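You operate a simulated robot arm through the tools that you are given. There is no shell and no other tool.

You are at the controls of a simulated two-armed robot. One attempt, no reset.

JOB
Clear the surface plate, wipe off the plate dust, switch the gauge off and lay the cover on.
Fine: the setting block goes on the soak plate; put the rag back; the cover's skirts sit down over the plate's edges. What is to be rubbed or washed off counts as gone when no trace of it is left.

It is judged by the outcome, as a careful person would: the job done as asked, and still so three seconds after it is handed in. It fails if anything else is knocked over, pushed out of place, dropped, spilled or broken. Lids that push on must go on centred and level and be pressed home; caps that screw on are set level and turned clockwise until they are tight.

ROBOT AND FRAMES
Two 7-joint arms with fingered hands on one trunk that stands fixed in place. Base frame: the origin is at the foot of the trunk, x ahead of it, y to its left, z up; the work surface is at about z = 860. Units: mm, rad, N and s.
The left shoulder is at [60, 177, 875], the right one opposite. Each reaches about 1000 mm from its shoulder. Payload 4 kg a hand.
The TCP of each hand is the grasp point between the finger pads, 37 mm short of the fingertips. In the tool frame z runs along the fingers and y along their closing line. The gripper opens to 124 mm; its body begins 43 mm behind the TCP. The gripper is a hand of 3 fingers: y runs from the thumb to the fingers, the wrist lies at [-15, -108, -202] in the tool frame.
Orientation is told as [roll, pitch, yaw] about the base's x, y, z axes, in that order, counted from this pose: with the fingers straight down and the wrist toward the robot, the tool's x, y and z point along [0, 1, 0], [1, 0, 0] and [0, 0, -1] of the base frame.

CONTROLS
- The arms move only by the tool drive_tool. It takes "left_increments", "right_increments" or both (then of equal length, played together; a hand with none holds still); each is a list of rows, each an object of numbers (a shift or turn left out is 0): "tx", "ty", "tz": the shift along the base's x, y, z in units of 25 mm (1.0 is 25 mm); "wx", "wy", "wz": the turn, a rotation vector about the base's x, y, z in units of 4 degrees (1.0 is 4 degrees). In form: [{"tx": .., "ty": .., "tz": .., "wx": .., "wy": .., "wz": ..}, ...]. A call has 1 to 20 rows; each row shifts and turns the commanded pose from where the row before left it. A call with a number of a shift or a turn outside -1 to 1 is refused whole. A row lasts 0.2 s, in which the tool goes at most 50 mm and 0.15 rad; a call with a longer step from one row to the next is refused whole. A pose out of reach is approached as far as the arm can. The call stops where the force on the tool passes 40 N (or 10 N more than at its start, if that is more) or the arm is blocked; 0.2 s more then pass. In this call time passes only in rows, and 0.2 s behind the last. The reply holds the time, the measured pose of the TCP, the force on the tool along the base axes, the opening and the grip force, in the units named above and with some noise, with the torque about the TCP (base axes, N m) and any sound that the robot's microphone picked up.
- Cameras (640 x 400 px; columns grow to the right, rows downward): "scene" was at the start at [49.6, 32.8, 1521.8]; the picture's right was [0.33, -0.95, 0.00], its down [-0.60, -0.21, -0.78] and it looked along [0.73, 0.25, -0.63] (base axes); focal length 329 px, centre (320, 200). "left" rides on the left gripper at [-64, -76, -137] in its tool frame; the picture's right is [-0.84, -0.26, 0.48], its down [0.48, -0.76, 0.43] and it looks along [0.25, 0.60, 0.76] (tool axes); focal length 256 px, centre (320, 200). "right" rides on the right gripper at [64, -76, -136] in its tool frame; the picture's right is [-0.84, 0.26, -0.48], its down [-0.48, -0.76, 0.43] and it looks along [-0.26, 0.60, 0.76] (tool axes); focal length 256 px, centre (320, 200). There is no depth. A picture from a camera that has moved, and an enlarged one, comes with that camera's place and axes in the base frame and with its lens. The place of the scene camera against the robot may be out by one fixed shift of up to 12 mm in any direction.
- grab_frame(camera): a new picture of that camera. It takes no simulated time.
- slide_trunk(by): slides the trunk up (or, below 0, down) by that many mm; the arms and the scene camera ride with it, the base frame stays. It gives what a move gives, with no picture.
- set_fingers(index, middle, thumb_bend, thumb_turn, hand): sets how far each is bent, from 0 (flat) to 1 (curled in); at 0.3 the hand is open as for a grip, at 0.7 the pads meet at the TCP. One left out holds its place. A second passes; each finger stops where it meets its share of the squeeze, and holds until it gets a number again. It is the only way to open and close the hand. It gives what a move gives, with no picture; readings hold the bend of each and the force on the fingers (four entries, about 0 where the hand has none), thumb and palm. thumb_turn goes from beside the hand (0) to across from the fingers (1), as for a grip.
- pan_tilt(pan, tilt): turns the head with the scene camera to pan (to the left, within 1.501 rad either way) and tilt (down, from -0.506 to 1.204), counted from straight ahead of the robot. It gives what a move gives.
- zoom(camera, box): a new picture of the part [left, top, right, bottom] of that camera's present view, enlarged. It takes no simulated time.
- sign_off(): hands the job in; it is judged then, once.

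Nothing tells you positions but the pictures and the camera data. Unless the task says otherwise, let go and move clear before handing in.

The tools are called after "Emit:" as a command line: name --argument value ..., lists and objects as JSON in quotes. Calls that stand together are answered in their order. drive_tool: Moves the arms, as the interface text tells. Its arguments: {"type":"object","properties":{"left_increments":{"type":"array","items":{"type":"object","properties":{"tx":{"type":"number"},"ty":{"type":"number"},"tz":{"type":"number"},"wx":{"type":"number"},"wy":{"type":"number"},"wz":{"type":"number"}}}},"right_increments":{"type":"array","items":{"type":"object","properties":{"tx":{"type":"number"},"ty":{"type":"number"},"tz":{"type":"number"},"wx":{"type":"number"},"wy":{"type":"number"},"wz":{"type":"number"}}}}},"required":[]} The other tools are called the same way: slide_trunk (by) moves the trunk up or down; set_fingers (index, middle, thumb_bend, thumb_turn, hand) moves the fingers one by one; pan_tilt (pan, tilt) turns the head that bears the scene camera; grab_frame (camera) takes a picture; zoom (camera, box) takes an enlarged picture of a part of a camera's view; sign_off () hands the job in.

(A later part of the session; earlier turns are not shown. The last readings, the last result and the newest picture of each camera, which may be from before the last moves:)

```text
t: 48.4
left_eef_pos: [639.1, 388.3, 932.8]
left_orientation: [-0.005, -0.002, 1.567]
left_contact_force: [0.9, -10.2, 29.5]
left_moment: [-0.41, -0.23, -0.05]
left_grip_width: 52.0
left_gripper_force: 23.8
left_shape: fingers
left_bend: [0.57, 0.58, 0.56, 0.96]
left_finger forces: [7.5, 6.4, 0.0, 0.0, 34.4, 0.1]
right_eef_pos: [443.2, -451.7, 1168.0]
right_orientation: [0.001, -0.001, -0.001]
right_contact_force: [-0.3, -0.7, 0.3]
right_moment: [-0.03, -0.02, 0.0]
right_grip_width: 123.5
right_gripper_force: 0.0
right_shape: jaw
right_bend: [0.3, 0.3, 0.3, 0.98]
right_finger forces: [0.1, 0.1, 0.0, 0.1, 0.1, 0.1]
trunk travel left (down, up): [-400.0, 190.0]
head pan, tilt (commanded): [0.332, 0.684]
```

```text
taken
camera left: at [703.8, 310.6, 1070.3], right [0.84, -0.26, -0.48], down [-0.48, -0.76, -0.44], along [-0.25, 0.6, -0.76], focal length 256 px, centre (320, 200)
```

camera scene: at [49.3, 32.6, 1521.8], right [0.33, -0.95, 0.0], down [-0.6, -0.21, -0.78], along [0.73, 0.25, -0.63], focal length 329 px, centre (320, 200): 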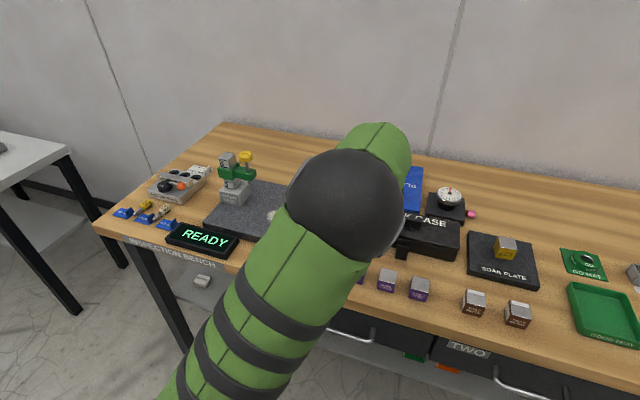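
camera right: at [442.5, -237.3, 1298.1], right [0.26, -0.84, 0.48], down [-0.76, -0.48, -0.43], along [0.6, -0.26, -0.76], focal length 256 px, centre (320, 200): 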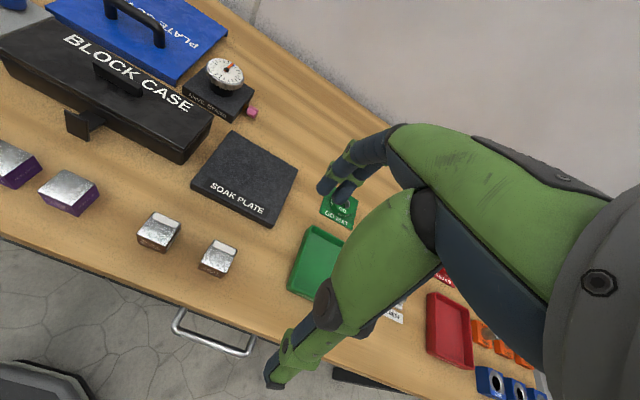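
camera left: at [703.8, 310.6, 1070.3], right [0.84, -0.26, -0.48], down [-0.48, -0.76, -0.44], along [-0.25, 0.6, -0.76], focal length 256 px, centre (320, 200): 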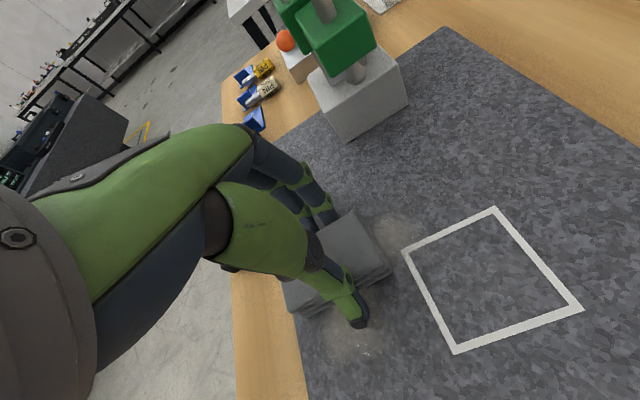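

Emit:
drive_tool --left_increments '[{"tz": 0.06, "ty": -0.5}, {"ty": -0.5}, {"ty": -0.5}, {"ty": -0.5}, {"ty": -0.5}, {"ty": -0.5}, {"ty": -0.5}, {"ty": -0.5}, {"tx": -0.5}, {"ty": 0.5}, {"ty": 0.5}, {"ty": 0.5}, {"ty": 0.5}, {"ty": 0.5}, {"ty": 0.5}, {"tx": 0.5}]'

Emit:
grab_frame --camera "left"

```text
t: 51.8
left_eef_pos: [640.1, 364.9, 933.8]
left_orientation: [-0.001, -0.003, 1.571]
left_contact_force: [-4.0, 1.9, 9.5]
left_moment: [0.15, 0.07, 0.04]
left_grip_width: 51.4
left_gripper_force: 19.1
left_shape: fingers
left_bend: [0.56, 0.57, 0.58, 0.97]
left_finger forces: [10.1, 9.0, 0.0, 0.0, 20.1, 0.0]
right_eef_pos: [445.3, -451.1, 1165.7]
right_orientation: [0.0, -0.001, 0.0]
right_contact_force: [0.0, 0.4, 0.0]
right_moment: [0.04, 0.04, -0.01]
right_grip_width: 124.0
right_gripper_force: 0.2
right_shape: jaw
right_bend: [0.3, 0.3, 0.3, 0.98]
right_finger forces: [0.1, 0.1, 0.0, 0.0, 0.0, 0.0]
trunk travel left (down, up): [-400.0, 190.0]
head pan, tilt (commanded): [0.332, 0.684]
```

```text
taken
camera left: at [704.0, 288.9, 1071.3], right [0.84, -0.26, -0.48], down [-0.48, -0.76, -0.44], along [-0.25, 0.6, -0.76], focal length 256 px, centre (320, 200)
```

left: 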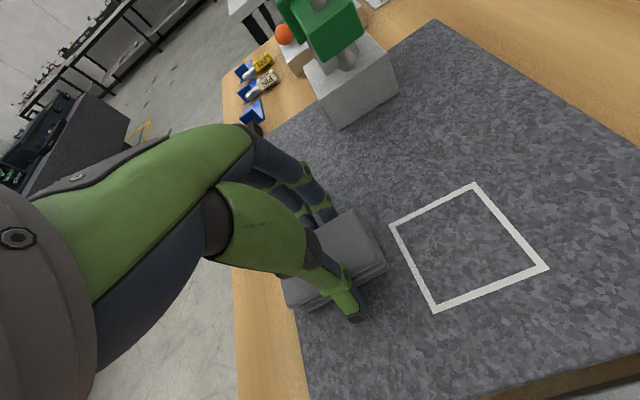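

Emit:
drive_tool --left_increments '[{"ty": 0.5}, {"ty": 0.5}, {"tx": 0.5}, {"tx": 0.5}, {"tx": 0.5}, {"ty": -0.5}, {"ty": -0.5}, {"ty": -0.5}, {"ty": -0.5}, {"ty": -0.5}, {"ty": -0.5}, {"ty": -0.5}, {"ty": -0.5}, {"tx": -0.5}, {"tx": -0.5}, {"ty": 0.5}, {"ty": 0.5}, {"ty": 0.5}]'

Emit:
drive_tool --left_increments '[{"tz": 0.5}, {"tz": 1, "ty": -0.5}, {"tz": 1, "ty": -1}, {"ty": -1}, {"ty": -1}, {"ty": -1}]'

Emit:
grab_frame --camera "left"

Emit:
zoom --camera "left" --box '[280, 80, 480, 220]'

```text
t: 55.6
left_eef_pos: [650.9, 326.6, 934.6]
left_orientation: [0.001, 0.0, 1.57]
left_contact_force: [0.4, -4.4, 8.1]
left_moment: [-0.02, -0.07, 0.01]
left_grip_width: 51.5
left_gripper_force: 19.1
left_shape: fingers
left_bend: [0.56, 0.57, 0.58, 0.96]
left_finger forces: [8.6, 7.3, 0.0, 0.0, 21.8, 0.0]
right_eef_pos: [445.1, -451.8, 1167.0]
right_orientation: [0.002, 0.0, -0.002]
right_contact_force: [0.2, 0.2, 0.1]
right_moment: [0.0, 0.0, 0.0]
right_grip_width: 123.7
right_gripper_force: 0.0
right_shape: jaw
right_bend: [0.3, 0.3, 0.3, 0.98]
right_finger forces: [0.0, 0.1, 0.0, 0.1, 0.0, 0.0]
trunk travel left (down, up): [-400.0, 190.0]
head pan, tilt (commanded): [0.332, 0.684]
```

```text
t: 57.0
left_eef_pos: [651.0, 213.2, 993.6]
left_orientation: [0.0, -0.001, 1.569]
left_contact_force: [-1.1, -0.8, 0.4]
left_moment: [0.0, -0.02, -0.01]
left_grip_width: 51.4
left_gripper_force: 17.4
left_shape: fingers
left_bend: [0.56, 0.57, 0.58, 0.96]
left_finger forces: [9.2, 7.7, 0.1, 0.0, 17.6, 0.0]
right_eef_pos: [444.5, -451.1, 1166.4]
right_orientation: [0.002, 0.001, 0.001]
right_contact_force: [0.4, -0.2, -0.1]
right_moment: [0.0, -0.05, -0.02]
right_grip_width: 123.8
right_gripper_force: 0.1
right_shape: jaw
right_bend: [0.3, 0.3, 0.3, 0.98]
right_finger forces: [0.0, 0.1, 0.1, 0.0, 0.1, 0.0]
trunk travel left (down, up): [-400.0, 190.0]
head pan, tilt (commanded): [0.332, 0.684]
```

```text
taken
camera left: at [715.5, 137.5, 1131.4], right [0.84, -0.26, -0.48], down [-0.48, -0.76, -0.43], along [-0.25, 0.6, -0.76], focal length 256 px, centre (320, 200)
```

left: 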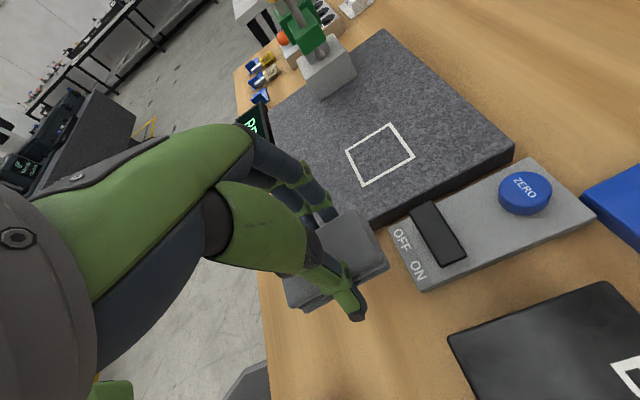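

```text
2.86 times, centred on (380, 150) of left
camera zoom: at [715.5, 137.5, 1131.4], right [0.84, -0.26, -0.48], down [-0.48, -0.76, -0.43], along [-0.25, 0.6, -0.76], focal length 731 px, centre (149, 343)
```

zoom: 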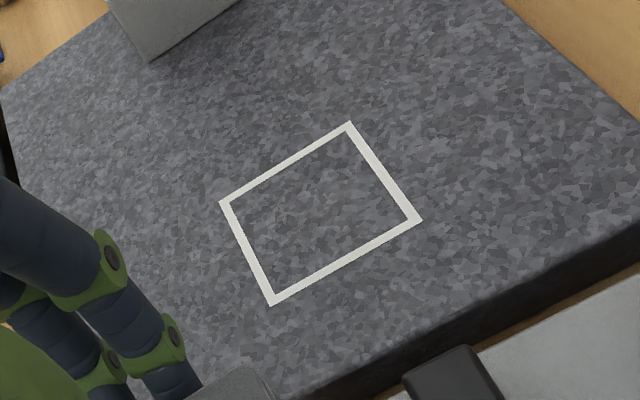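

The visible plate is clean; I move the arm aside (rag still in hand) to inspect the near part before putting the rag back.

Emit:
drive_tool --left_increments '[{"tz": 0.5, "ty": -1}, {"tz": 0.5, "ty": -1}, {"tz": 0.5, "ty": -1}, {"ty": -1}, {"ty": -1}, {"ty": -1}, {"ty": -1}]'

Emit:
grab_frame --camera "scene"

Emit:
zoom --camera "scene" --box '[200, 160, 340, 265]'

Emit:
grab_frame --camera "left"

```text
t: 58.6
left_eef_pos: [650.8, 38.5, 1035.0]
left_orientation: [-0.001, 0.001, 1.569]
left_contact_force: [-0.3, 0.4, -0.2]
left_moment: [0.0, 0.0, -0.03]
left_grip_width: 51.0
left_gripper_force: 17.1
left_shape: fingers
left_bend: [0.56, 0.57, 0.58, 0.96]
left_finger forces: [9.4, 7.9, 0.0, 0.0, 17.6, 0.0]
right_eef_pos: [445.4, -451.8, 1167.2]
right_orientation: [0.0, 0.002, -0.001]
right_contact_force: [-0.3, -1.0, -0.3]
right_moment: [0.0, -0.02, -0.01]
right_grip_width: 123.4
right_gripper_force: 0.1
right_shape: jaw
right_bend: [0.3, 0.3, 0.3, 0.98]
right_finger forces: [0.0, 0.0, 0.1, 0.1, 0.0, 0.0]
trunk travel left (down, up): [-400.0, 190.0]
head pan, tilt (commanded): [0.332, 0.684]
```

```text
taken
camera scene: at [49.6, 32.2, 1521.8], right [0.33, -0.95, 0.0], down [-0.6, -0.21, -0.78], along [0.73, 0.25, -0.63], focal length 329 px, centre (320, 200)
```

scene: 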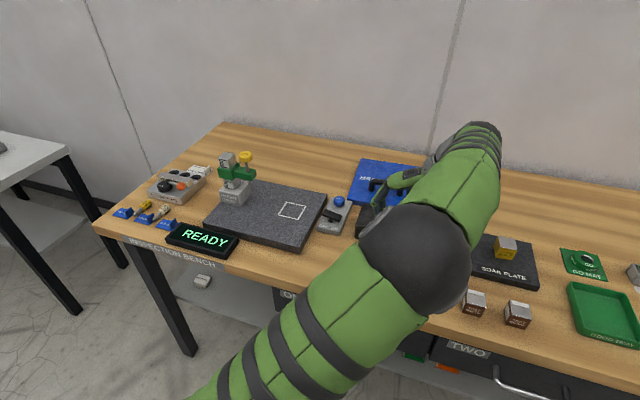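

```text
3.81 times, centred on (270, 212) of scene
camera zoom: at [49.6, 32.2, 1521.8], right [0.33, -0.95, 0.0], down [-0.6, -0.21, -0.78], along [0.73, 0.25, -0.63], focal length 1255 px, centre (510, 152)
```

zoom: 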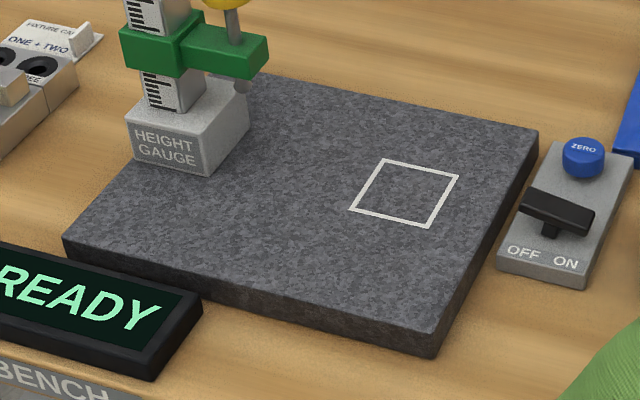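

```text
taken
camera left: at [715.8, -38.4, 1171.4], right [0.84, -0.26, -0.48], down [-0.49, -0.76, -0.43], along [-0.25, 0.6, -0.76], focal length 256 px, centre (320, 200)
```

left: 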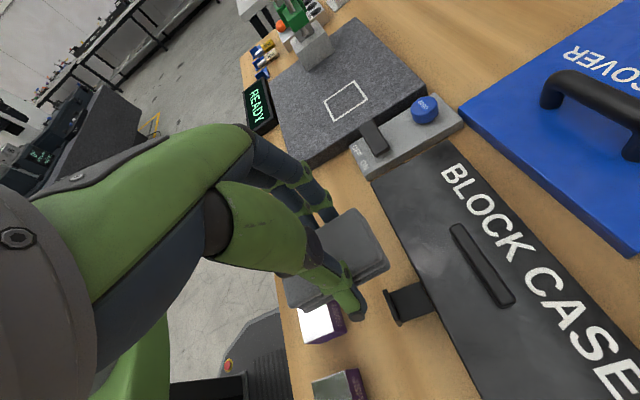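

Emit:
zoom --camera "scene" --box '[240, 190, 310, 240]'

Emit:
zoom --camera "scene" --box '[260, 205, 330, 255]'

Emit:
zoom --camera "left" --box '[260, 60, 440, 180]'

```text
8.00 times, centred on (275, 215) of scene
camera zoom: at [49.6, 32.2, 1521.8], right [0.33, -0.95, 0.0], down [-0.6, -0.21, -0.78], along [0.73, 0.25, -0.63], focal length 2635 px, centre (680, 80)
```

zoom: 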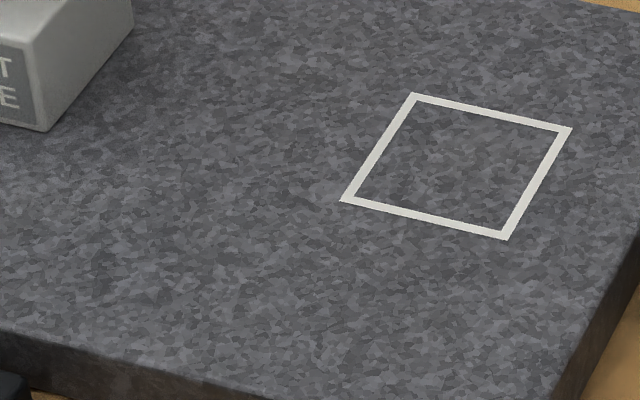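

```text
8.00 times, centred on (295, 230) of scene
camera zoom: at [49.6, 32.2, 1521.8], right [0.33, -0.95, 0.0], down [-0.6, -0.21, -0.78], along [0.73, 0.25, -0.63], focal length 2635 px, centre (520, -40)
```

zoom: 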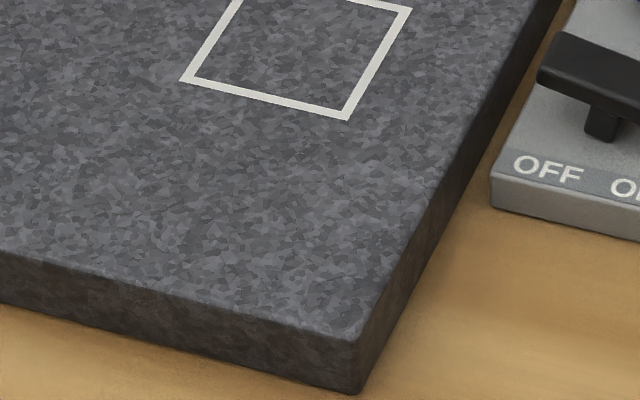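

```text
3.33 times, centred on (350, 120) of left
camera zoom: at [715.8, -38.4, 1171.4], right [0.84, -0.26, -0.48], down [-0.49, -0.76, -0.43], along [-0.25, 0.6, -0.76], focal length 853 px, centre (220, 467)
```

zoom: 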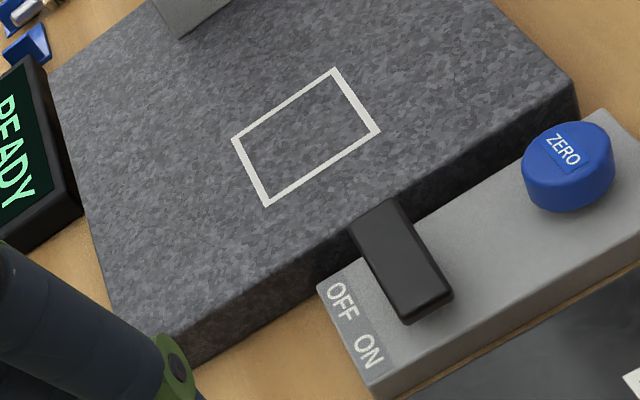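

The plate is spotless. Now I measure how the rag sits in the hand so I can put it back in its original place (top centre near (637, 211)).

Emit:
zoom --camera "left" --box '[260, 180, 420, 340]'

```text
2.50 times, centred on (340, 260) of left
camera zoom: at [715.8, -38.4, 1171.4], right [0.84, -0.26, -0.48], down [-0.49, -0.76, -0.43], along [-0.25, 0.6, -0.76], focal length 640 px, centre (270, 50)
```

zoom: 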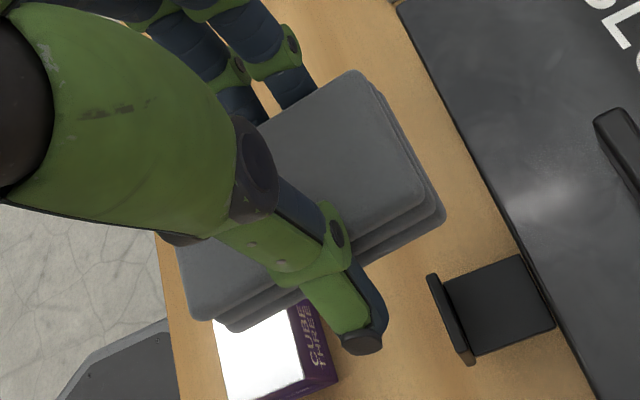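

Emit:
drive_tool --left_increments '[{"ty": 0.94}, {"ty": 0.94}, {"ty": 0.94}, {"ty": 0.94, "tx": -0.2}, {"ty": 0.94, "tx": -0.2}, {"ty": 0.94, "tz": -0.5}, {"ty": 0.92, "tz": -0.5}, {"tz": -1}, {"tz": -1}, {"tz": -1}]'

Emit:
grab_frame --camera "left"

```text
t: 60.8
left_eef_pos: [641.2, 203.7, 931.9]
left_orientation: [-0.002, 0.0, 1.57]
left_contact_force: [0.3, -0.2, 0.1]
left_moment: [0.0, 0.0, 0.0]
left_grip_width: 50.9
left_gripper_force: 17.1
left_shape: fingers
left_bend: [0.56, 0.57, 0.58, 0.96]
left_finger forces: [9.3, 7.8, 0.1, 0.0, 17.5, 0.0]
right_eef_pos: [445.6, -450.7, 1166.8]
right_orientation: [-0.001, -0.001, -0.001]
right_contact_force: [-1.0, 0.5, -0.1]
right_moment: [0.0, 0.03, -0.01]
right_grip_width: 123.7
right_gripper_force: 0.1
right_shape: jaw
right_bend: [0.3, 0.3, 0.3, 0.98]
right_finger forces: [0.1, 0.1, 0.0, 0.0, 0.0, 0.0]
trunk travel left (down, up): [-400.0, 190.0]
head pan, tilt (commanded): [0.332, 0.684]
```

```text
taken
camera left: at [706.4, 127.3, 1069.1], right [0.84, -0.26, -0.48], down [-0.48, -0.76, -0.43], along [-0.25, 0.6, -0.76], focal length 256 px, centre (320, 200)
```

left: 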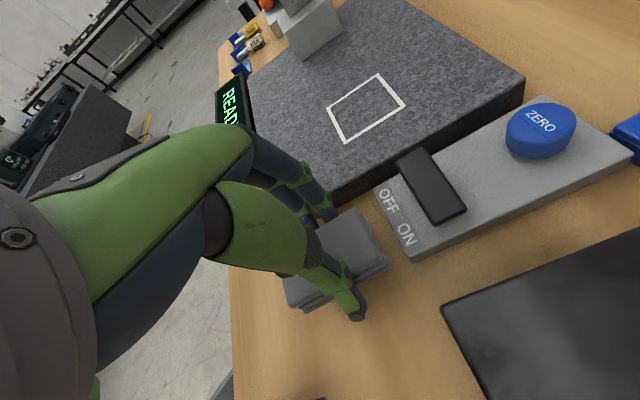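

Emit:
drive_tool --left_increments '[{"tz": -0.5}, {"tz": -0.4}, {"tz": -0.1}, {"tz": -0.08}]'

Emit:
zoom --camera "left" --box '[260, 140, 460, 300]'

```text
t: 61.8
left_eef_pos: [642.3, 203.4, 905.7]
left_orientation: [0.001, 0.001, 1.569]
left_contact_force: [-0.5, -0.2, -0.3]
left_moment: [-0.03, -0.02, 0.02]
left_grip_width: 50.8
left_gripper_force: 17.5
left_shape: fingers
left_bend: [0.56, 0.57, 0.58, 0.96]
left_finger forces: [9.3, 7.9, 0.0, 0.0, 17.6, 0.0]
right_eef_pos: [444.9, -451.9, 1166.0]
right_orientation: [-0.001, 0.0, 0.0]
right_contact_force: [-0.1, 0.3, 0.1]
right_moment: [-0.03, 0.03, 0.01]
right_grip_width: 123.7
right_gripper_force: 0.1
right_shape: jaw
right_bend: [0.3, 0.3, 0.3, 0.98]
right_finger forces: [0.0, 0.1, 0.1, 0.0, 0.0, 0.0]
trunk travel left (down, up): [-400.0, 190.0]
head pan, tilt (commanded): [0.332, 0.684]
```

```text
2.50 times, centred on (360, 220) of left
camera zoom: at [706.9, 127.6, 1043.4], right [0.84, -0.26, -0.48], down [-0.48, -0.76, -0.43], along [-0.25, 0.6, -0.76], focal length 640 px, centre (220, 150)
```

zoom: 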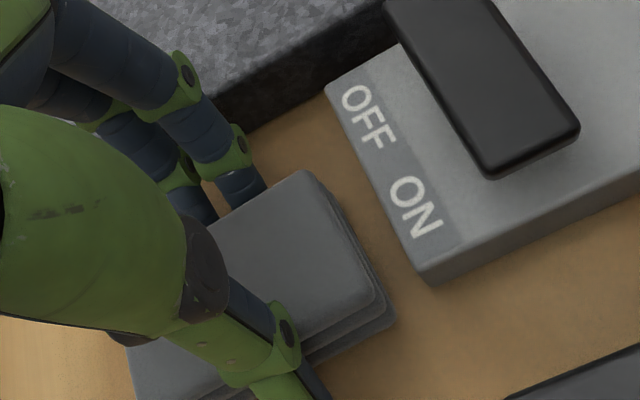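

Emit:
drive_tool --left_increments '[{"tx": -0.12, "tz": -0.04}, {"tz": -0.06}, {"tz": -0.06}]'

```text
t: 62.6
left_eef_pos: [637.9, 203.4, 904.4]
left_orientation: [-0.003, 0.0, 1.569]
left_contact_force: [1.6, 0.5, 10.1]
left_moment: [0.12, -0.06, -0.04]
left_grip_width: 51.3
left_gripper_force: 19.7
left_shape: fingers
left_bend: [0.56, 0.57, 0.58, 0.96]
left_finger forces: [9.9, 8.5, 0.0, 0.1, 20.9, 0.0]
right_eef_pos: [444.5, -452.0, 1166.8]
right_orientation: [0.002, 0.0, -0.002]
right_contact_force: [0.4, -0.5, -0.6]
right_moment: [0.01, 0.01, 0.03]
right_grip_width: 123.7
right_gripper_force: 0.0
right_shape: jaw
right_bend: [0.3, 0.3, 0.3, 0.98]
right_finger forces: [0.0, 0.1, 0.1, 0.0, 0.0, 0.1]
trunk travel left (down, up): [-400.0, 190.0]
head pan, tilt (commanded): [0.332, 0.684]
```

Emit:
set_fingers --hand "left" --index 0.5 --middle 0.5 --thumb_bend 0.47

Emit:
zoom --camera "left" --box '[260, 140, 460, 300]'

```text
t: 63.6
left_eef_pos: [637.6, 203.7, 903.3]
left_orientation: [-0.001, -0.002, 1.568]
left_contact_force: [-0.2, -0.2, 0.1]
left_moment: [0.03, -0.02, -0.02]
left_grip_width: 66.8
left_gripper_force: 0.2
left_shape: fingers
left_bend: [0.5, 0.5, 0.47, 0.97]
left_finger forces: [0.0, 0.0, 0.0, 0.1, 0.1, 0.0]
right_eef_pos: [444.7, -451.8, 1166.4]
right_orientation: [0.001, 0.0, 0.001]
right_contact_force: [0.3, 0.0, 0.7]
right_moment: [0.01, 0.0, 0.01]
right_grip_width: 123.8
right_gripper_force: 0.1
right_shape: jaw
right_bend: [0.3, 0.3, 0.3, 0.98]
right_finger forces: [0.1, 0.1, 0.0, 0.0, 0.1, 0.0]
trunk travel left (down, up): [-400.0, 190.0]
head pan, tilt (commanded): [0.332, 0.684]
```

```text
2.50 times, centred on (360, 220) of left
camera zoom: at [703.6, 127.2, 1040.3], right [0.84, -0.26, -0.48], down [-0.48, -0.76, -0.43], along [-0.25, 0.6, -0.76], focal length 640 px, centre (220, 150)
```

zoom: 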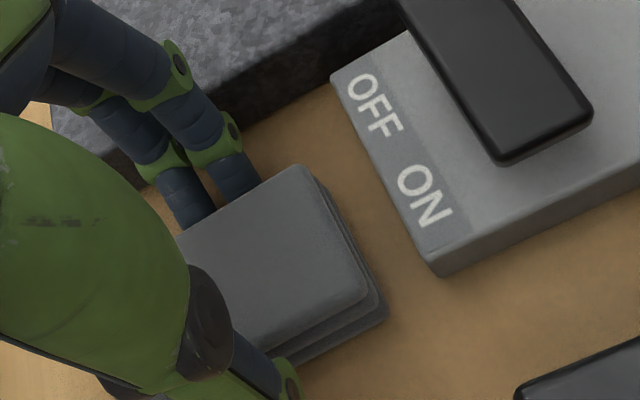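

Rag released in place. Raise the hand slowly and check.

Emit:
drive_tool --left_increments '[{"tz": 0.3}, {"tz": 0.6}, {"tz": 1}, {"tz": 1}, {"tz": 1}, {"tz": 1}, {"tz": 1}, {"tz": 1}]'

Emit:
grab_frame --camera "left"

Emit:
zoom --camera "left" --box '[300, 230, 480, 350]'

```text
t: 65.4
left_eef_pos: [641.5, 204.6, 1075.1]
left_orientation: [0.0, 0.0, 1.569]
left_contact_force: [0.6, -0.1, -0.8]
left_moment: [-0.02, -0.01, 0.03]
left_grip_width: 66.7
left_gripper_force: 0.1
left_shape: fingers
left_bend: [0.5, 0.5, 0.47, 0.97]
left_finger forces: [0.0, 0.1, 0.0, 0.1, 0.0, 0.0]
right_eef_pos: [444.4, -451.2, 1165.6]
right_orientation: [0.001, -0.001, -0.002]
right_contact_force: [0.0, 0.0, -0.6]
right_moment: [0.02, 0.01, -0.02]
right_grip_width: 123.9
right_gripper_force: 0.0
right_shape: jaw
right_bend: [0.3, 0.3, 0.3, 0.98]
right_finger forces: [0.1, 0.1, 0.0, 0.0, 0.1, 0.0]
trunk travel left (down, up): [-400.0, 190.0]
head pan, tilt (commanded): [0.332, 0.684]
```

```text
taken
camera left: at [706.1, 127.6, 1212.3], right [0.84, -0.26, -0.48], down [-0.49, -0.76, -0.43], along [-0.25, 0.6, -0.76], focal length 256 px, centre (320, 200)
```

left: 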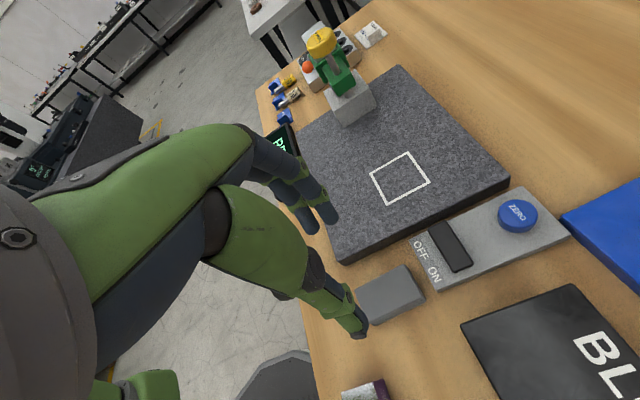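

```text
3.33 times, centred on (390, 290) of left
camera zoom: at [706.1, 127.6, 1212.3], right [0.84, -0.26, -0.48], down [-0.49, -0.76, -0.43], along [-0.25, 0.6, -0.76], focal length 853 px, centre (87, -100)
```

zoom: 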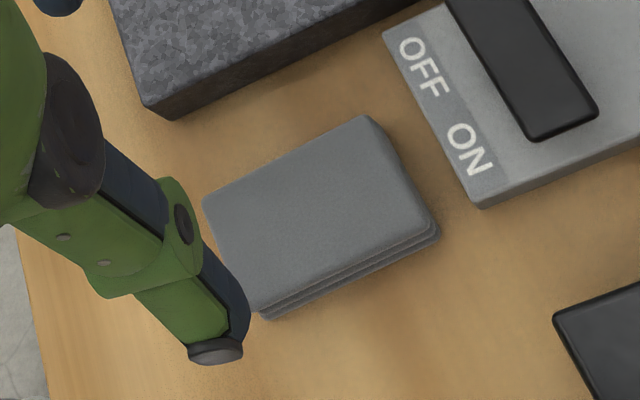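

The rag is back where it was. Now I look closely at the OFF/ON switch.

Emit:
zoom --camera "left" --box '[400, 180, 560, 300]'

Emit:
drive_tool --left_increments '[{"ty": -1, "wz": -1}, {"ty": -1, "wz": -1}, {"ty": -1, "wz": -1}, {"ty": -1, "wz": -1}, {"wz": -1}, {"wz": -1}, {"wz": -1}, {"wz": -1}, {"wz": -1}, {"wz": -1}, {"wz": -1}, {"wz": -1}, {"wz": -1}, {"wz": -1}, {"wz": -1}, {"wz": -1}, {"wz": -1}, {"wz": -1}, {"wz": -1}, {"wz": -1}]'

Emit:
zoom --camera "scene" --box '[310, 185, 370, 235]'

Emit:
grab_frame --camera "left"

```text
3.33 times, centred on (480, 240) of left
camera zoom: at [706.1, 127.6, 1212.3], right [0.84, -0.26, -0.48], down [-0.49, -0.76, -0.43], along [-0.25, 0.6, -0.76], focal length 853 px, centre (-213, 67)
```

zoom: 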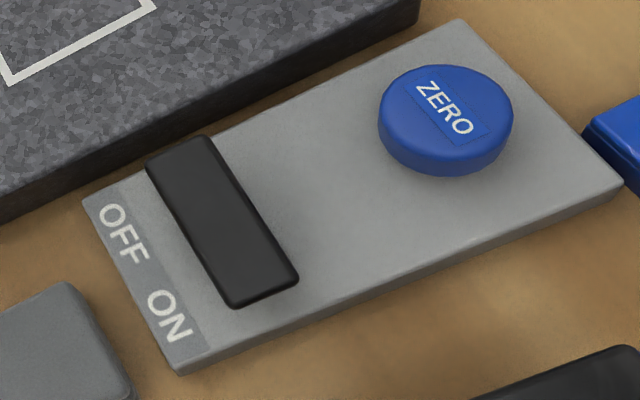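

```text
t: 69.6
left_eef_pos: [638.7, 103.6, 1074.1]
left_orientation: [-0.001, 0.0, 0.171]
left_contact_force: [-0.8, 0.0, 0.3]
left_moment: [-0.04, -0.01, 0.0]
left_grip_width: 66.9
left_gripper_force: 0.1
left_shape: fingers
left_bend: [0.5, 0.5, 0.47, 0.97]
left_finger forces: [0.0, 0.0, 0.1, 0.0, 0.1, 0.1]
right_eef_pos: [444.0, -450.3, 1166.3]
right_orientation: [-0.001, -0.002, 0.001]
right_contact_force: [0.1, 0.0, 1.0]
right_moment: [0.0, 0.0, 0.03]
right_grip_width: 123.5
right_gripper_force: 0.1
right_shape: jaw
right_bend: [0.3, 0.3, 0.3, 0.98]
right_finger forces: [0.0, 0.0, 0.0, 0.0, 0.0, 0.1]
trunk travel left (down, up): [-400.0, 190.0]
head pan, tilt (commanded): [0.332, 0.684]
```

```text
8.00 times, centred on (340, 210) of scene
camera zoom: at [49.5, 32.7, 1521.8], right [0.33, -0.95, 0.0], down [-0.6, -0.21, -0.78], along [0.73, 0.25, -0.63], focal length 2635 px, centre (160, 120)
```

zoom: 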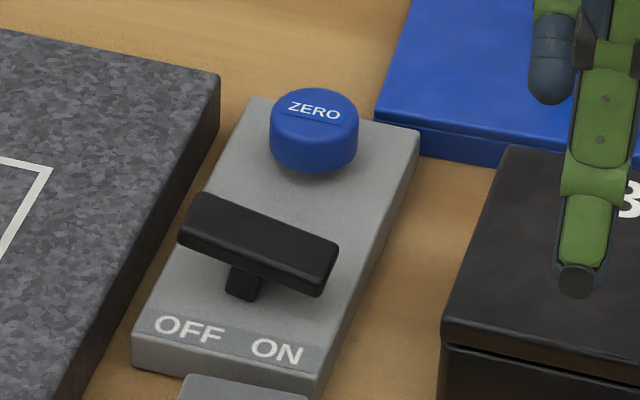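

```text
taken
camera left: at [575.9, 27.6, 1211.9], right [-0.11, -0.87, -0.48], down [-0.83, 0.35, -0.43], along [0.54, 0.35, -0.76], focal length 256 px, centre (320, 200)
```

left: 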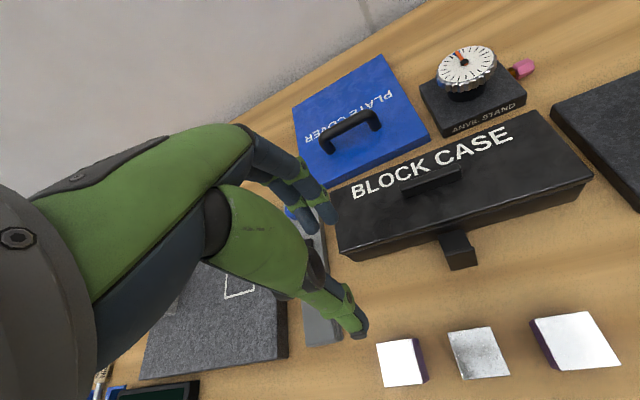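

The rocker's ON end (right) is down, so the OFF end (left, y≈245) must be pressed down. I'll turn the hand square again and make a single pointing finger.

Emit:
drive_tool --left_increments '[{"wz": -1}, {"wz": -1}, {"wz": -0.45}]'

Emit:
set_fingers --hand "left" --index 0.5 --middle 1.0 --thumb_bend 0.9

Emit:
grab_frame --camera "left"

Emit:
zoom --camera "left" --box '[220, 120, 420, 320]'

Emit:
zoom --camera "scene" --box '[330, 100, 490, 250]'

```text
t: 70.4
left_eef_pos: [640.3, 104.6, 1075.7]
left_orientation: [0.001, 0.001, 0.001]
left_contact_force: [0.2, -0.3, 0.7]
left_moment: [0.0, 0.0, -0.01]
left_grip_width: 66.8
left_gripper_force: 0.1
left_shape: fingers
left_bend: [0.5, 0.5, 0.47, 0.97]
left_finger forces: [0.1, 0.0, 0.0, 0.0, 0.1, 0.0]
right_eef_pos: [444.2, -452.4, 1165.8]
right_orientation: [0.0, 0.0, -0.002]
right_contact_force: [-0.4, -0.4, 0.6]
right_moment: [0.02, 0.01, -0.02]
right_grip_width: 123.8
right_gripper_force: 0.1
right_shape: jaw
right_bend: [0.3, 0.3, 0.3, 0.98]
right_finger forces: [0.1, 0.0, 0.1, 0.0, 0.0, 0.0]
trunk travel left (down, up): [-400.0, 190.0]
head pan, tilt (commanded): [0.332, 0.684]
```

```text
t: 71.4
left_eef_pos: [639.4, 104.3, 1075.4]
left_orientation: [0.001, -0.001, 0.002]
left_contact_force: [0.8, -0.2, -0.8]
left_moment: [0.04, 0.02, 0.0]
left_grip_width: 0.0
left_gripper_force: 0.1
left_shape: fingers
left_bend: [0.48, 1.0, 0.88, 0.97]
left_finger forces: [0.2, 0.0, 0.0, 0.0, 0.0, 0.1]
right_eef_pos: [445.9, -451.6, 1166.7]
right_orientation: [-0.001, 0.0, -0.002]
right_contact_force: [0.5, 0.1, 0.2]
right_moment: [0.01, -0.03, 0.04]
right_grip_width: 123.6
right_gripper_force: 0.1
right_shape: jaw
right_bend: [0.3, 0.3, 0.3, 0.98]
right_finger forces: [0.0, 0.1, 0.1, 0.0, 0.0, 0.0]
trunk travel left (down, up): [-400.0, 190.0]
head pan, tilt (commanded): [0.332, 0.684]
```

```text
taken
camera left: at [564.9, 39.5, 1212.5], right [-0.26, -0.84, -0.48], down [-0.76, 0.48, -0.43], along [0.6, 0.26, -0.76], focal length 256 px, centre (320, 200)
```

left: 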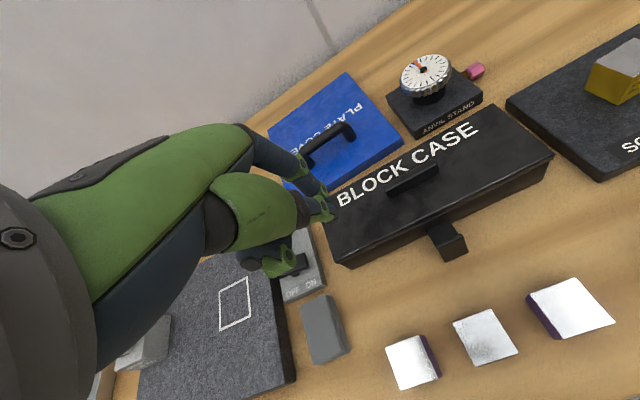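

```text
2.00 times, centred on (320, 220) of left
camera zoom: at [564.9, 39.5, 1212.5], right [-0.26, -0.84, -0.48], down [-0.76, 0.48, -0.43], along [0.6, 0.26, -0.76], focal length 512 px, centre (320, 160)
```

zoom: 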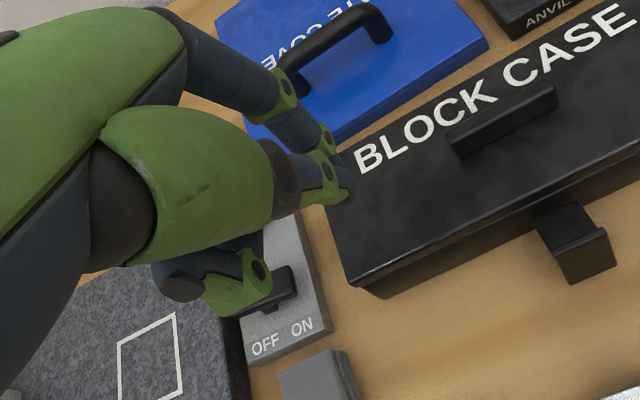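

```text
2.67 times, centred on (410, 175) of scene
camera zoom: at [49.5, 32.6, 1521.8], right [0.33, -0.95, 0.0], down [-0.6, -0.21, -0.78], along [0.73, 0.25, -0.63], focal length 878 px, centre (80, 267)
```

zoom: 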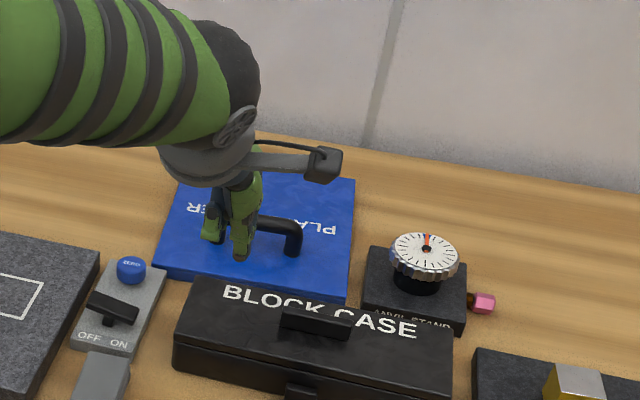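

The index finger now points down with the middle curled away. I move it above the OFF end of the rocker (index tip is about 37 mm ahead and 10 mm right of the TCP).

Emit:
drive_tool --left_increments '[{"tx": 0.36, "ty": 1}, {"tx": 0.36, "ty": 1}, {"tx": 0.36, "ty": 1}, {"tx": 0.36, "ty": 1}, {"tx": 0.36, "ty": 1}, {"tx": 0.4, "ty": 1}, {"tz": -1}, {"tz": -1}, {"tz": -1}]'

Emit:
grab_frame --camera "left"

Emit:
zoom --camera "left" --box '[240, 140, 440, 340]'

Emit:
zoom --camera "scene" --box '[280, 140, 400, 240]'

```text
t: 73.4
left_eef_pos: [694.2, 253.7, 1000.2]
left_orientation: [0.001, 0.0, 0.001]
left_contact_force: [-0.3, -0.3, -0.4]
left_moment: [0.01, -0.01, -0.01]
left_grip_width: 0.0
left_gripper_force: 0.0
left_shape: fingers
left_bend: [0.48, 1.0, 0.88, 0.97]
left_finger forces: [0.0, 0.1, 0.1, 0.0, 0.1, 0.0]
right_eef_pos: [446.1, -449.9, 1166.9]
right_orientation: [-0.001, -0.001, -0.001]
right_contact_force: [0.3, 0.4, 0.2]
right_moment: [0.04, -0.01, 0.01]
right_grip_width: 123.8
right_gripper_force: 0.1
right_shape: jaw
right_bend: [0.3, 0.3, 0.3, 0.98]
right_finger forces: [0.0, 0.1, 0.1, 0.0, 0.0, 0.0]
trunk travel left (down, up): [-400.0, 190.0]
head pan, tilt (commanded): [0.332, 0.684]
```

```text
taken
camera left: at [619.0, 190.1, 1137.7], right [-0.26, -0.84, -0.48], down [-0.76, 0.48, -0.43], along [0.6, 0.26, -0.76], focal length 256 px, centre (320, 200)
```

left: 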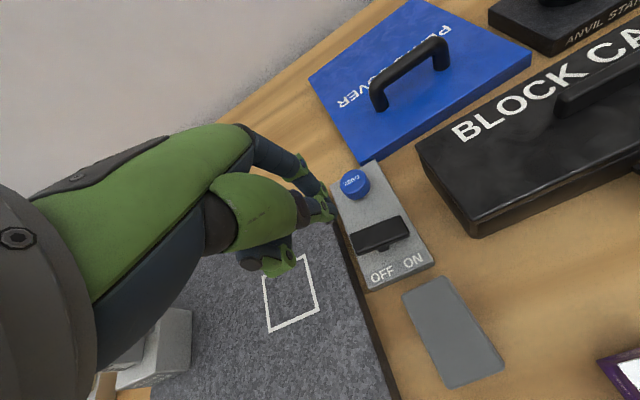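

```text
2.00 times, centred on (340, 240) of left
camera zoom: at [619.0, 190.1, 1137.7], right [-0.26, -0.84, -0.48], down [-0.76, 0.48, -0.43], along [0.6, 0.26, -0.76], focal length 512 px, centre (280, 120)
```

zoom: 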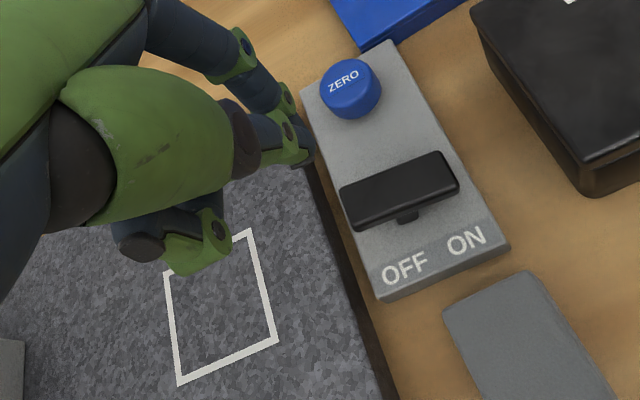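

```text
4.00 times, centred on (340, 190) of scene
camera zoom: at [49.8, 32.6, 1521.9], right [0.33, -0.95, 0.0], down [-0.6, -0.21, -0.78], along [0.73, 0.25, -0.63], focal length 1318 px, centre (240, 240)
```

zoom: 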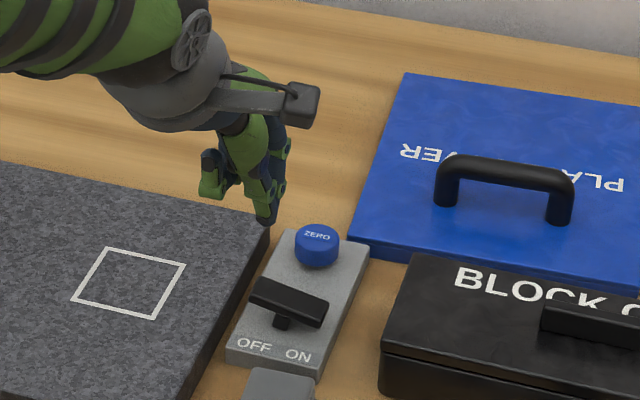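

Emit:
drive_tool --left_increments '[{"tx": -0.08, "ty": -0.1, "tz": -1}, {"tz": -0.9}]'

Emit:
zoom --camera "left" --box '[240, 140, 440, 340]'

Emit:
zoom --camera "scene" --box '[300, 160, 380, 230]'

```text
t: 74.0
left_eef_pos: [691.0, 251.3, 951.3]
left_orientation: [0.0, 0.0, 0.001]
left_contact_force: [0.1, 0.4, 0.8]
left_moment: [0.02, -0.01, 0.02]
left_grip_width: 0.3
left_gripper_force: 0.0
left_shape: fingers
left_bend: [0.48, 1.0, 0.88, 0.97]
left_finger forces: [0.1, 0.0, 0.0, 0.0, 0.0, 0.0]
right_eef_pos: [445.2, -451.2, 1166.1]
right_orientation: [-0.001, 0.001, 0.0]
right_contact_force: [0.3, -0.1, 0.4]
right_moment: [0.01, -0.01, 0.02]
right_grip_width: 123.4
right_gripper_force: 0.0
right_shape: jaw
right_bend: [0.3, 0.3, 0.3, 0.98]
right_finger forces: [0.0, 0.1, 0.1, 0.1, 0.0, 0.1]
trunk travel left (down, up): [-400.0, 190.0]
head pan, tilt (commanded): [0.332, 0.684]
```

```text
2.00 times, centred on (340, 240) of left
camera zoom: at [617.2, 188.2, 1088.2], right [-0.26, -0.84, -0.48], down [-0.76, 0.48, -0.43], along [0.6, 0.26, -0.76], focal length 512 px, centre (280, 120)
```

zoom: 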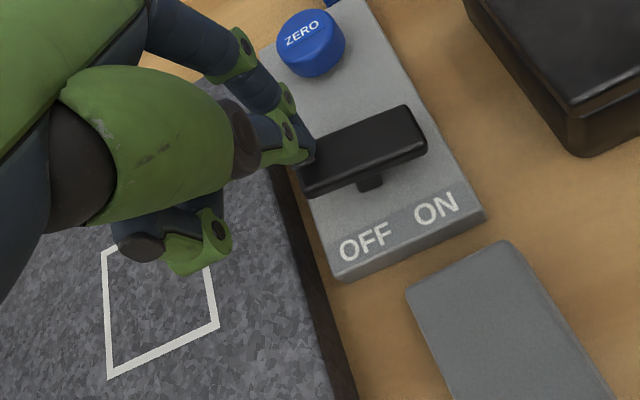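

```text
5.71 times, centred on (340, 195) of scene
camera zoom: at [49.8, 32.6, 1521.9], right [0.33, -0.95, 0.0], down [-0.6, -0.21, -0.78], along [0.73, 0.25, -0.63], focal length 1882 px, centre (206, 229)
```

zoom: 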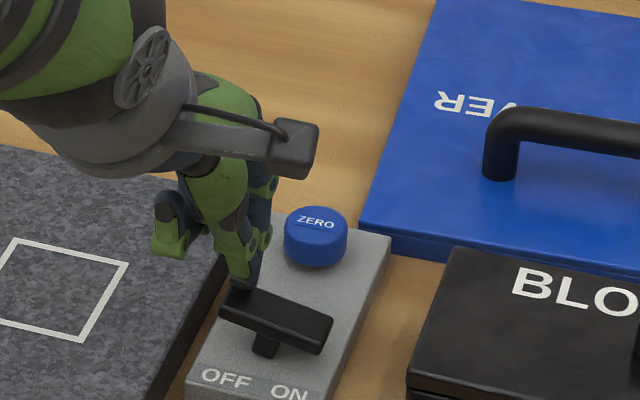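

Emit:
drive_tool --left_increments '[{"ty": -0.1, "tz": -0.2}, {"tz": -0.15}, {"tz": -0.15}]'

Emit:
zoom --camera "scene" --box '[300, 160, 380, 230]'

```text
t: 74.8
left_eef_pos: [692.3, 248.3, 943.1]
left_orientation: [-0.002, -0.009, 0.0]
left_contact_force: [-1.3, 1.4, 25.0]
left_moment: [-0.26, -1.0, 0.08]
left_grip_width: 0.1
left_gripper_force: 14.6
left_shape: fingers
left_bend: [0.47, 1.0, 0.88, 0.97]
left_finger forces: [28.8, 0.1, 0.0, 0.1, 0.0, 0.0]
right_eef_pos: [444.3, -451.3, 1167.7]
right_orientation: [0.0, -0.001, 0.001]
right_contact_force: [0.3, 0.2, -0.3]
right_moment: [0.03, 0.01, -0.02]
right_grip_width: 123.5
right_gripper_force: 0.0
right_shape: jaw
right_bend: [0.3, 0.3, 0.3, 0.98]
right_finger forces: [0.0, 0.0, 0.0, 0.0, 0.0, 0.1]
trunk travel left (down, up): [-400.0, 190.0]
head pan, tilt (commanded): [0.332, 0.684]
```

```text
5.71 times, centred on (340, 195) of scene
camera zoom: at [47.3, 32.2, 1522.4], right [0.33, -0.95, 0.0], down [-0.6, -0.21, -0.78], along [0.73, 0.25, -0.63], focal length 1882 px, centre (206, 229)
```

zoom: 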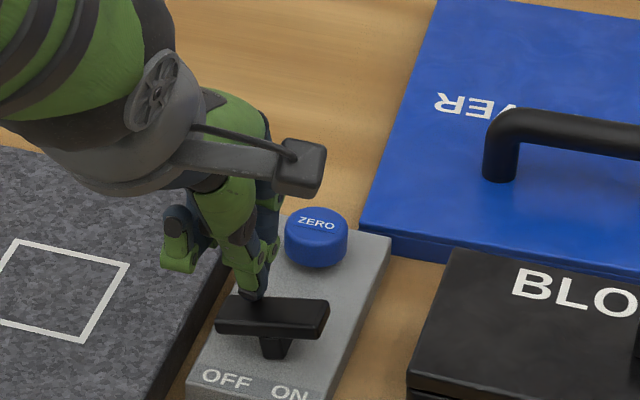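

The rocker tipped to OFF. I lift off and check the display.

Emit:
drive_tool --left_increments '[{"tz": 0.4}, {"tz": 1}, {"tz": 1}, {"tz": 1}]'

Emit:
grab_frame --camera "scene"

Emit:
zoom --camera "scene" --box '[310, 185, 370, 235]'

```text
t: 75.8
left_eef_pos: [689.6, 247.9, 1023.9]
left_orientation: [0.001, 0.001, 0.0]
left_contact_force: [-0.5, -0.1, 0.0]
left_moment: [0.02, -0.01, -0.02]
left_grip_width: 0.1
left_gripper_force: 0.0
left_shape: fingers
left_bend: [0.47, 1.0, 0.88, 0.97]
left_finger forces: [0.0, 0.0, 0.1, 0.0, 0.0, 0.0]
right_eef_pos: [444.9, -451.8, 1166.2]
right_orientation: [0.002, 0.0, -0.001]
right_contact_force: [0.5, -0.1, -0.2]
right_moment: [-0.02, 0.02, 0.03]
right_grip_width: 123.5
right_gripper_force: 0.0
right_shape: jaw
right_bend: [0.3, 0.3, 0.3, 0.98]
right_finger forces: [0.1, 0.0, 0.1, 0.1, 0.1, 0.0]
trunk travel left (down, up): [-400.0, 190.0]
head pan, tilt (commanded): [0.332, 0.684]
```

```text
taken
camera scene: at [49.4, 32.6, 1521.8], right [0.33, -0.95, 0.0], down [-0.6, -0.21, -0.78], along [0.73, 0.25, -0.63], focal length 329 px, centre (320, 200)
```

scene: 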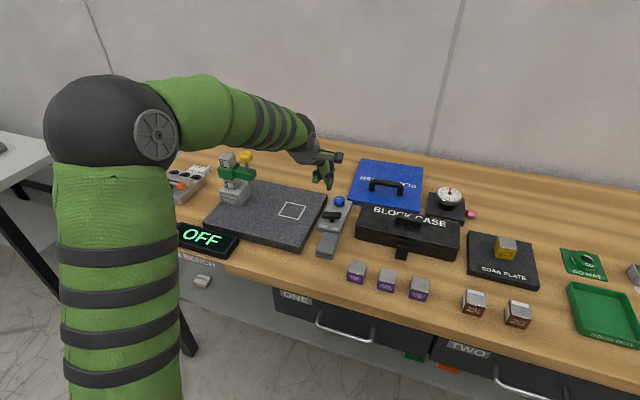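

```text
8.00 times, centred on (340, 210) of scene
camera zoom: at [49.4, 32.6, 1521.8], right [0.33, -0.95, 0.0], down [-0.6, -0.21, -0.78], along [0.73, 0.25, -0.63], focal length 2635 px, centre (160, 120)
```

zoom: 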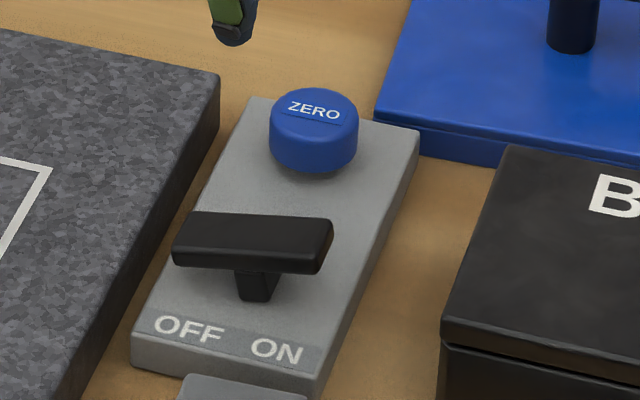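

The display now reads OFF. Next the cover: I open the left hand and raise the trunk so the arm reaches the cover comfortably at the back.

Emit:
set_fingers --hand "left" --index 0.3 --middle 0.3 --thumb_bend 0.3

Emit:
slide_trunk --by 180

Emit:
grab_frame --camera "scene"

Emit:
grab_frame --camera "left"

```text
t: 76.8
left_eef_pos: [690.8, 246.8, 1024.7]
left_orientation: [-0.002, 0.0, 0.001]
left_contact_force: [-0.4, 0.8, 0.3]
left_moment: [0.01, -0.02, -0.02]
left_grip_width: 123.3
left_gripper_force: 0.1
left_shape: fingers
left_bend: [0.3, 0.3, 0.3, 0.97]
left_finger forces: [0.0, 0.1, 0.1, 0.2, 0.1, 0.0]
right_eef_pos: [445.5, -451.6, 1166.9]
right_orientation: [-0.001, 0.001, -0.001]
right_contact_force: [-0.2, 0.0, -0.9]
right_moment: [0.02, -0.02, 0.0]
right_grip_width: 123.7
right_gripper_force: 0.0
right_shape: jaw
right_bend: [0.3, 0.3, 0.3, 0.98]
right_finger forces: [0.0, 0.0, 0.0, 0.1, 0.0, 0.0]
trunk travel left (down, up): [-400.0, 190.0]
head pan, tilt (commanded): [0.332, 0.684]
```

```text
t: 78.8
left_eef_pos: [691.4, 247.2, 1204.0]
left_orientation: [0.0, -0.002, 0.001]
left_contact_force: [-0.9, -0.3, 0.2]
left_moment: [-0.01, -0.04, -0.02]
left_grip_width: 123.0
left_gripper_force: 0.0
left_shape: fingers
left_bend: [0.3, 0.3, 0.3, 0.97]
left_finger forces: [0.1, 0.1, 0.1, 0.0, 0.0, 0.0]
right_eef_pos: [444.3, -449.6, 1346.3]
right_orientation: [0.0, 0.0, 0.001]
right_contact_force: [-0.6, -0.4, 0.0]
right_moment: [0.0, -0.01, 0.03]
right_grip_width: 123.7
right_gripper_force: 0.1
right_shape: jaw
right_bend: [0.3, 0.3, 0.3, 0.98]
right_finger forces: [0.1, 0.1, 0.0, 0.0, 0.1, 0.1]
trunk travel left (down, up): [-580.0, 10.0]
head pan, tilt (commanded): [0.332, 0.684]
```

```text
taken
camera scene: at [49.7, 32.6, 1701.8], right [0.33, -0.95, 0.0], down [-0.6, -0.21, -0.78], along [0.73, 0.25, -0.63], focal length 329 px, centre (320, 200)
```

scene: 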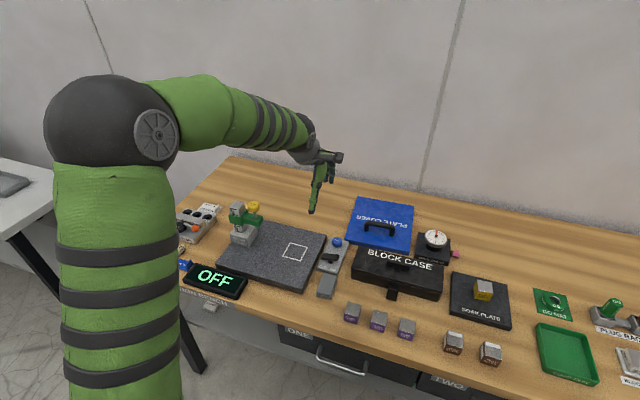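

```text
taken
camera left: at [617.0, 182.4, 1341.0], right [-0.26, -0.84, -0.48], down [-0.76, 0.48, -0.43], along [0.6, 0.26, -0.76], focal length 256 px, centre (320, 200)
```

left: 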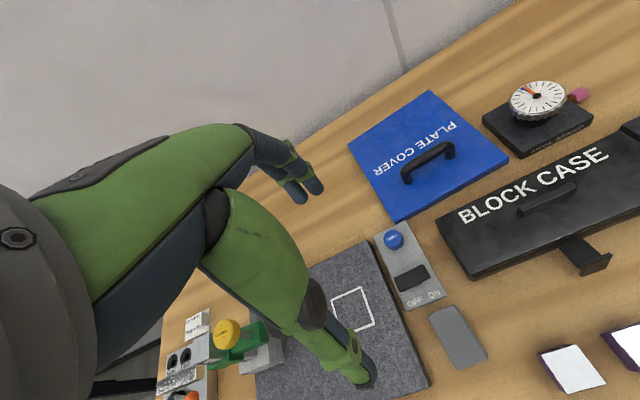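

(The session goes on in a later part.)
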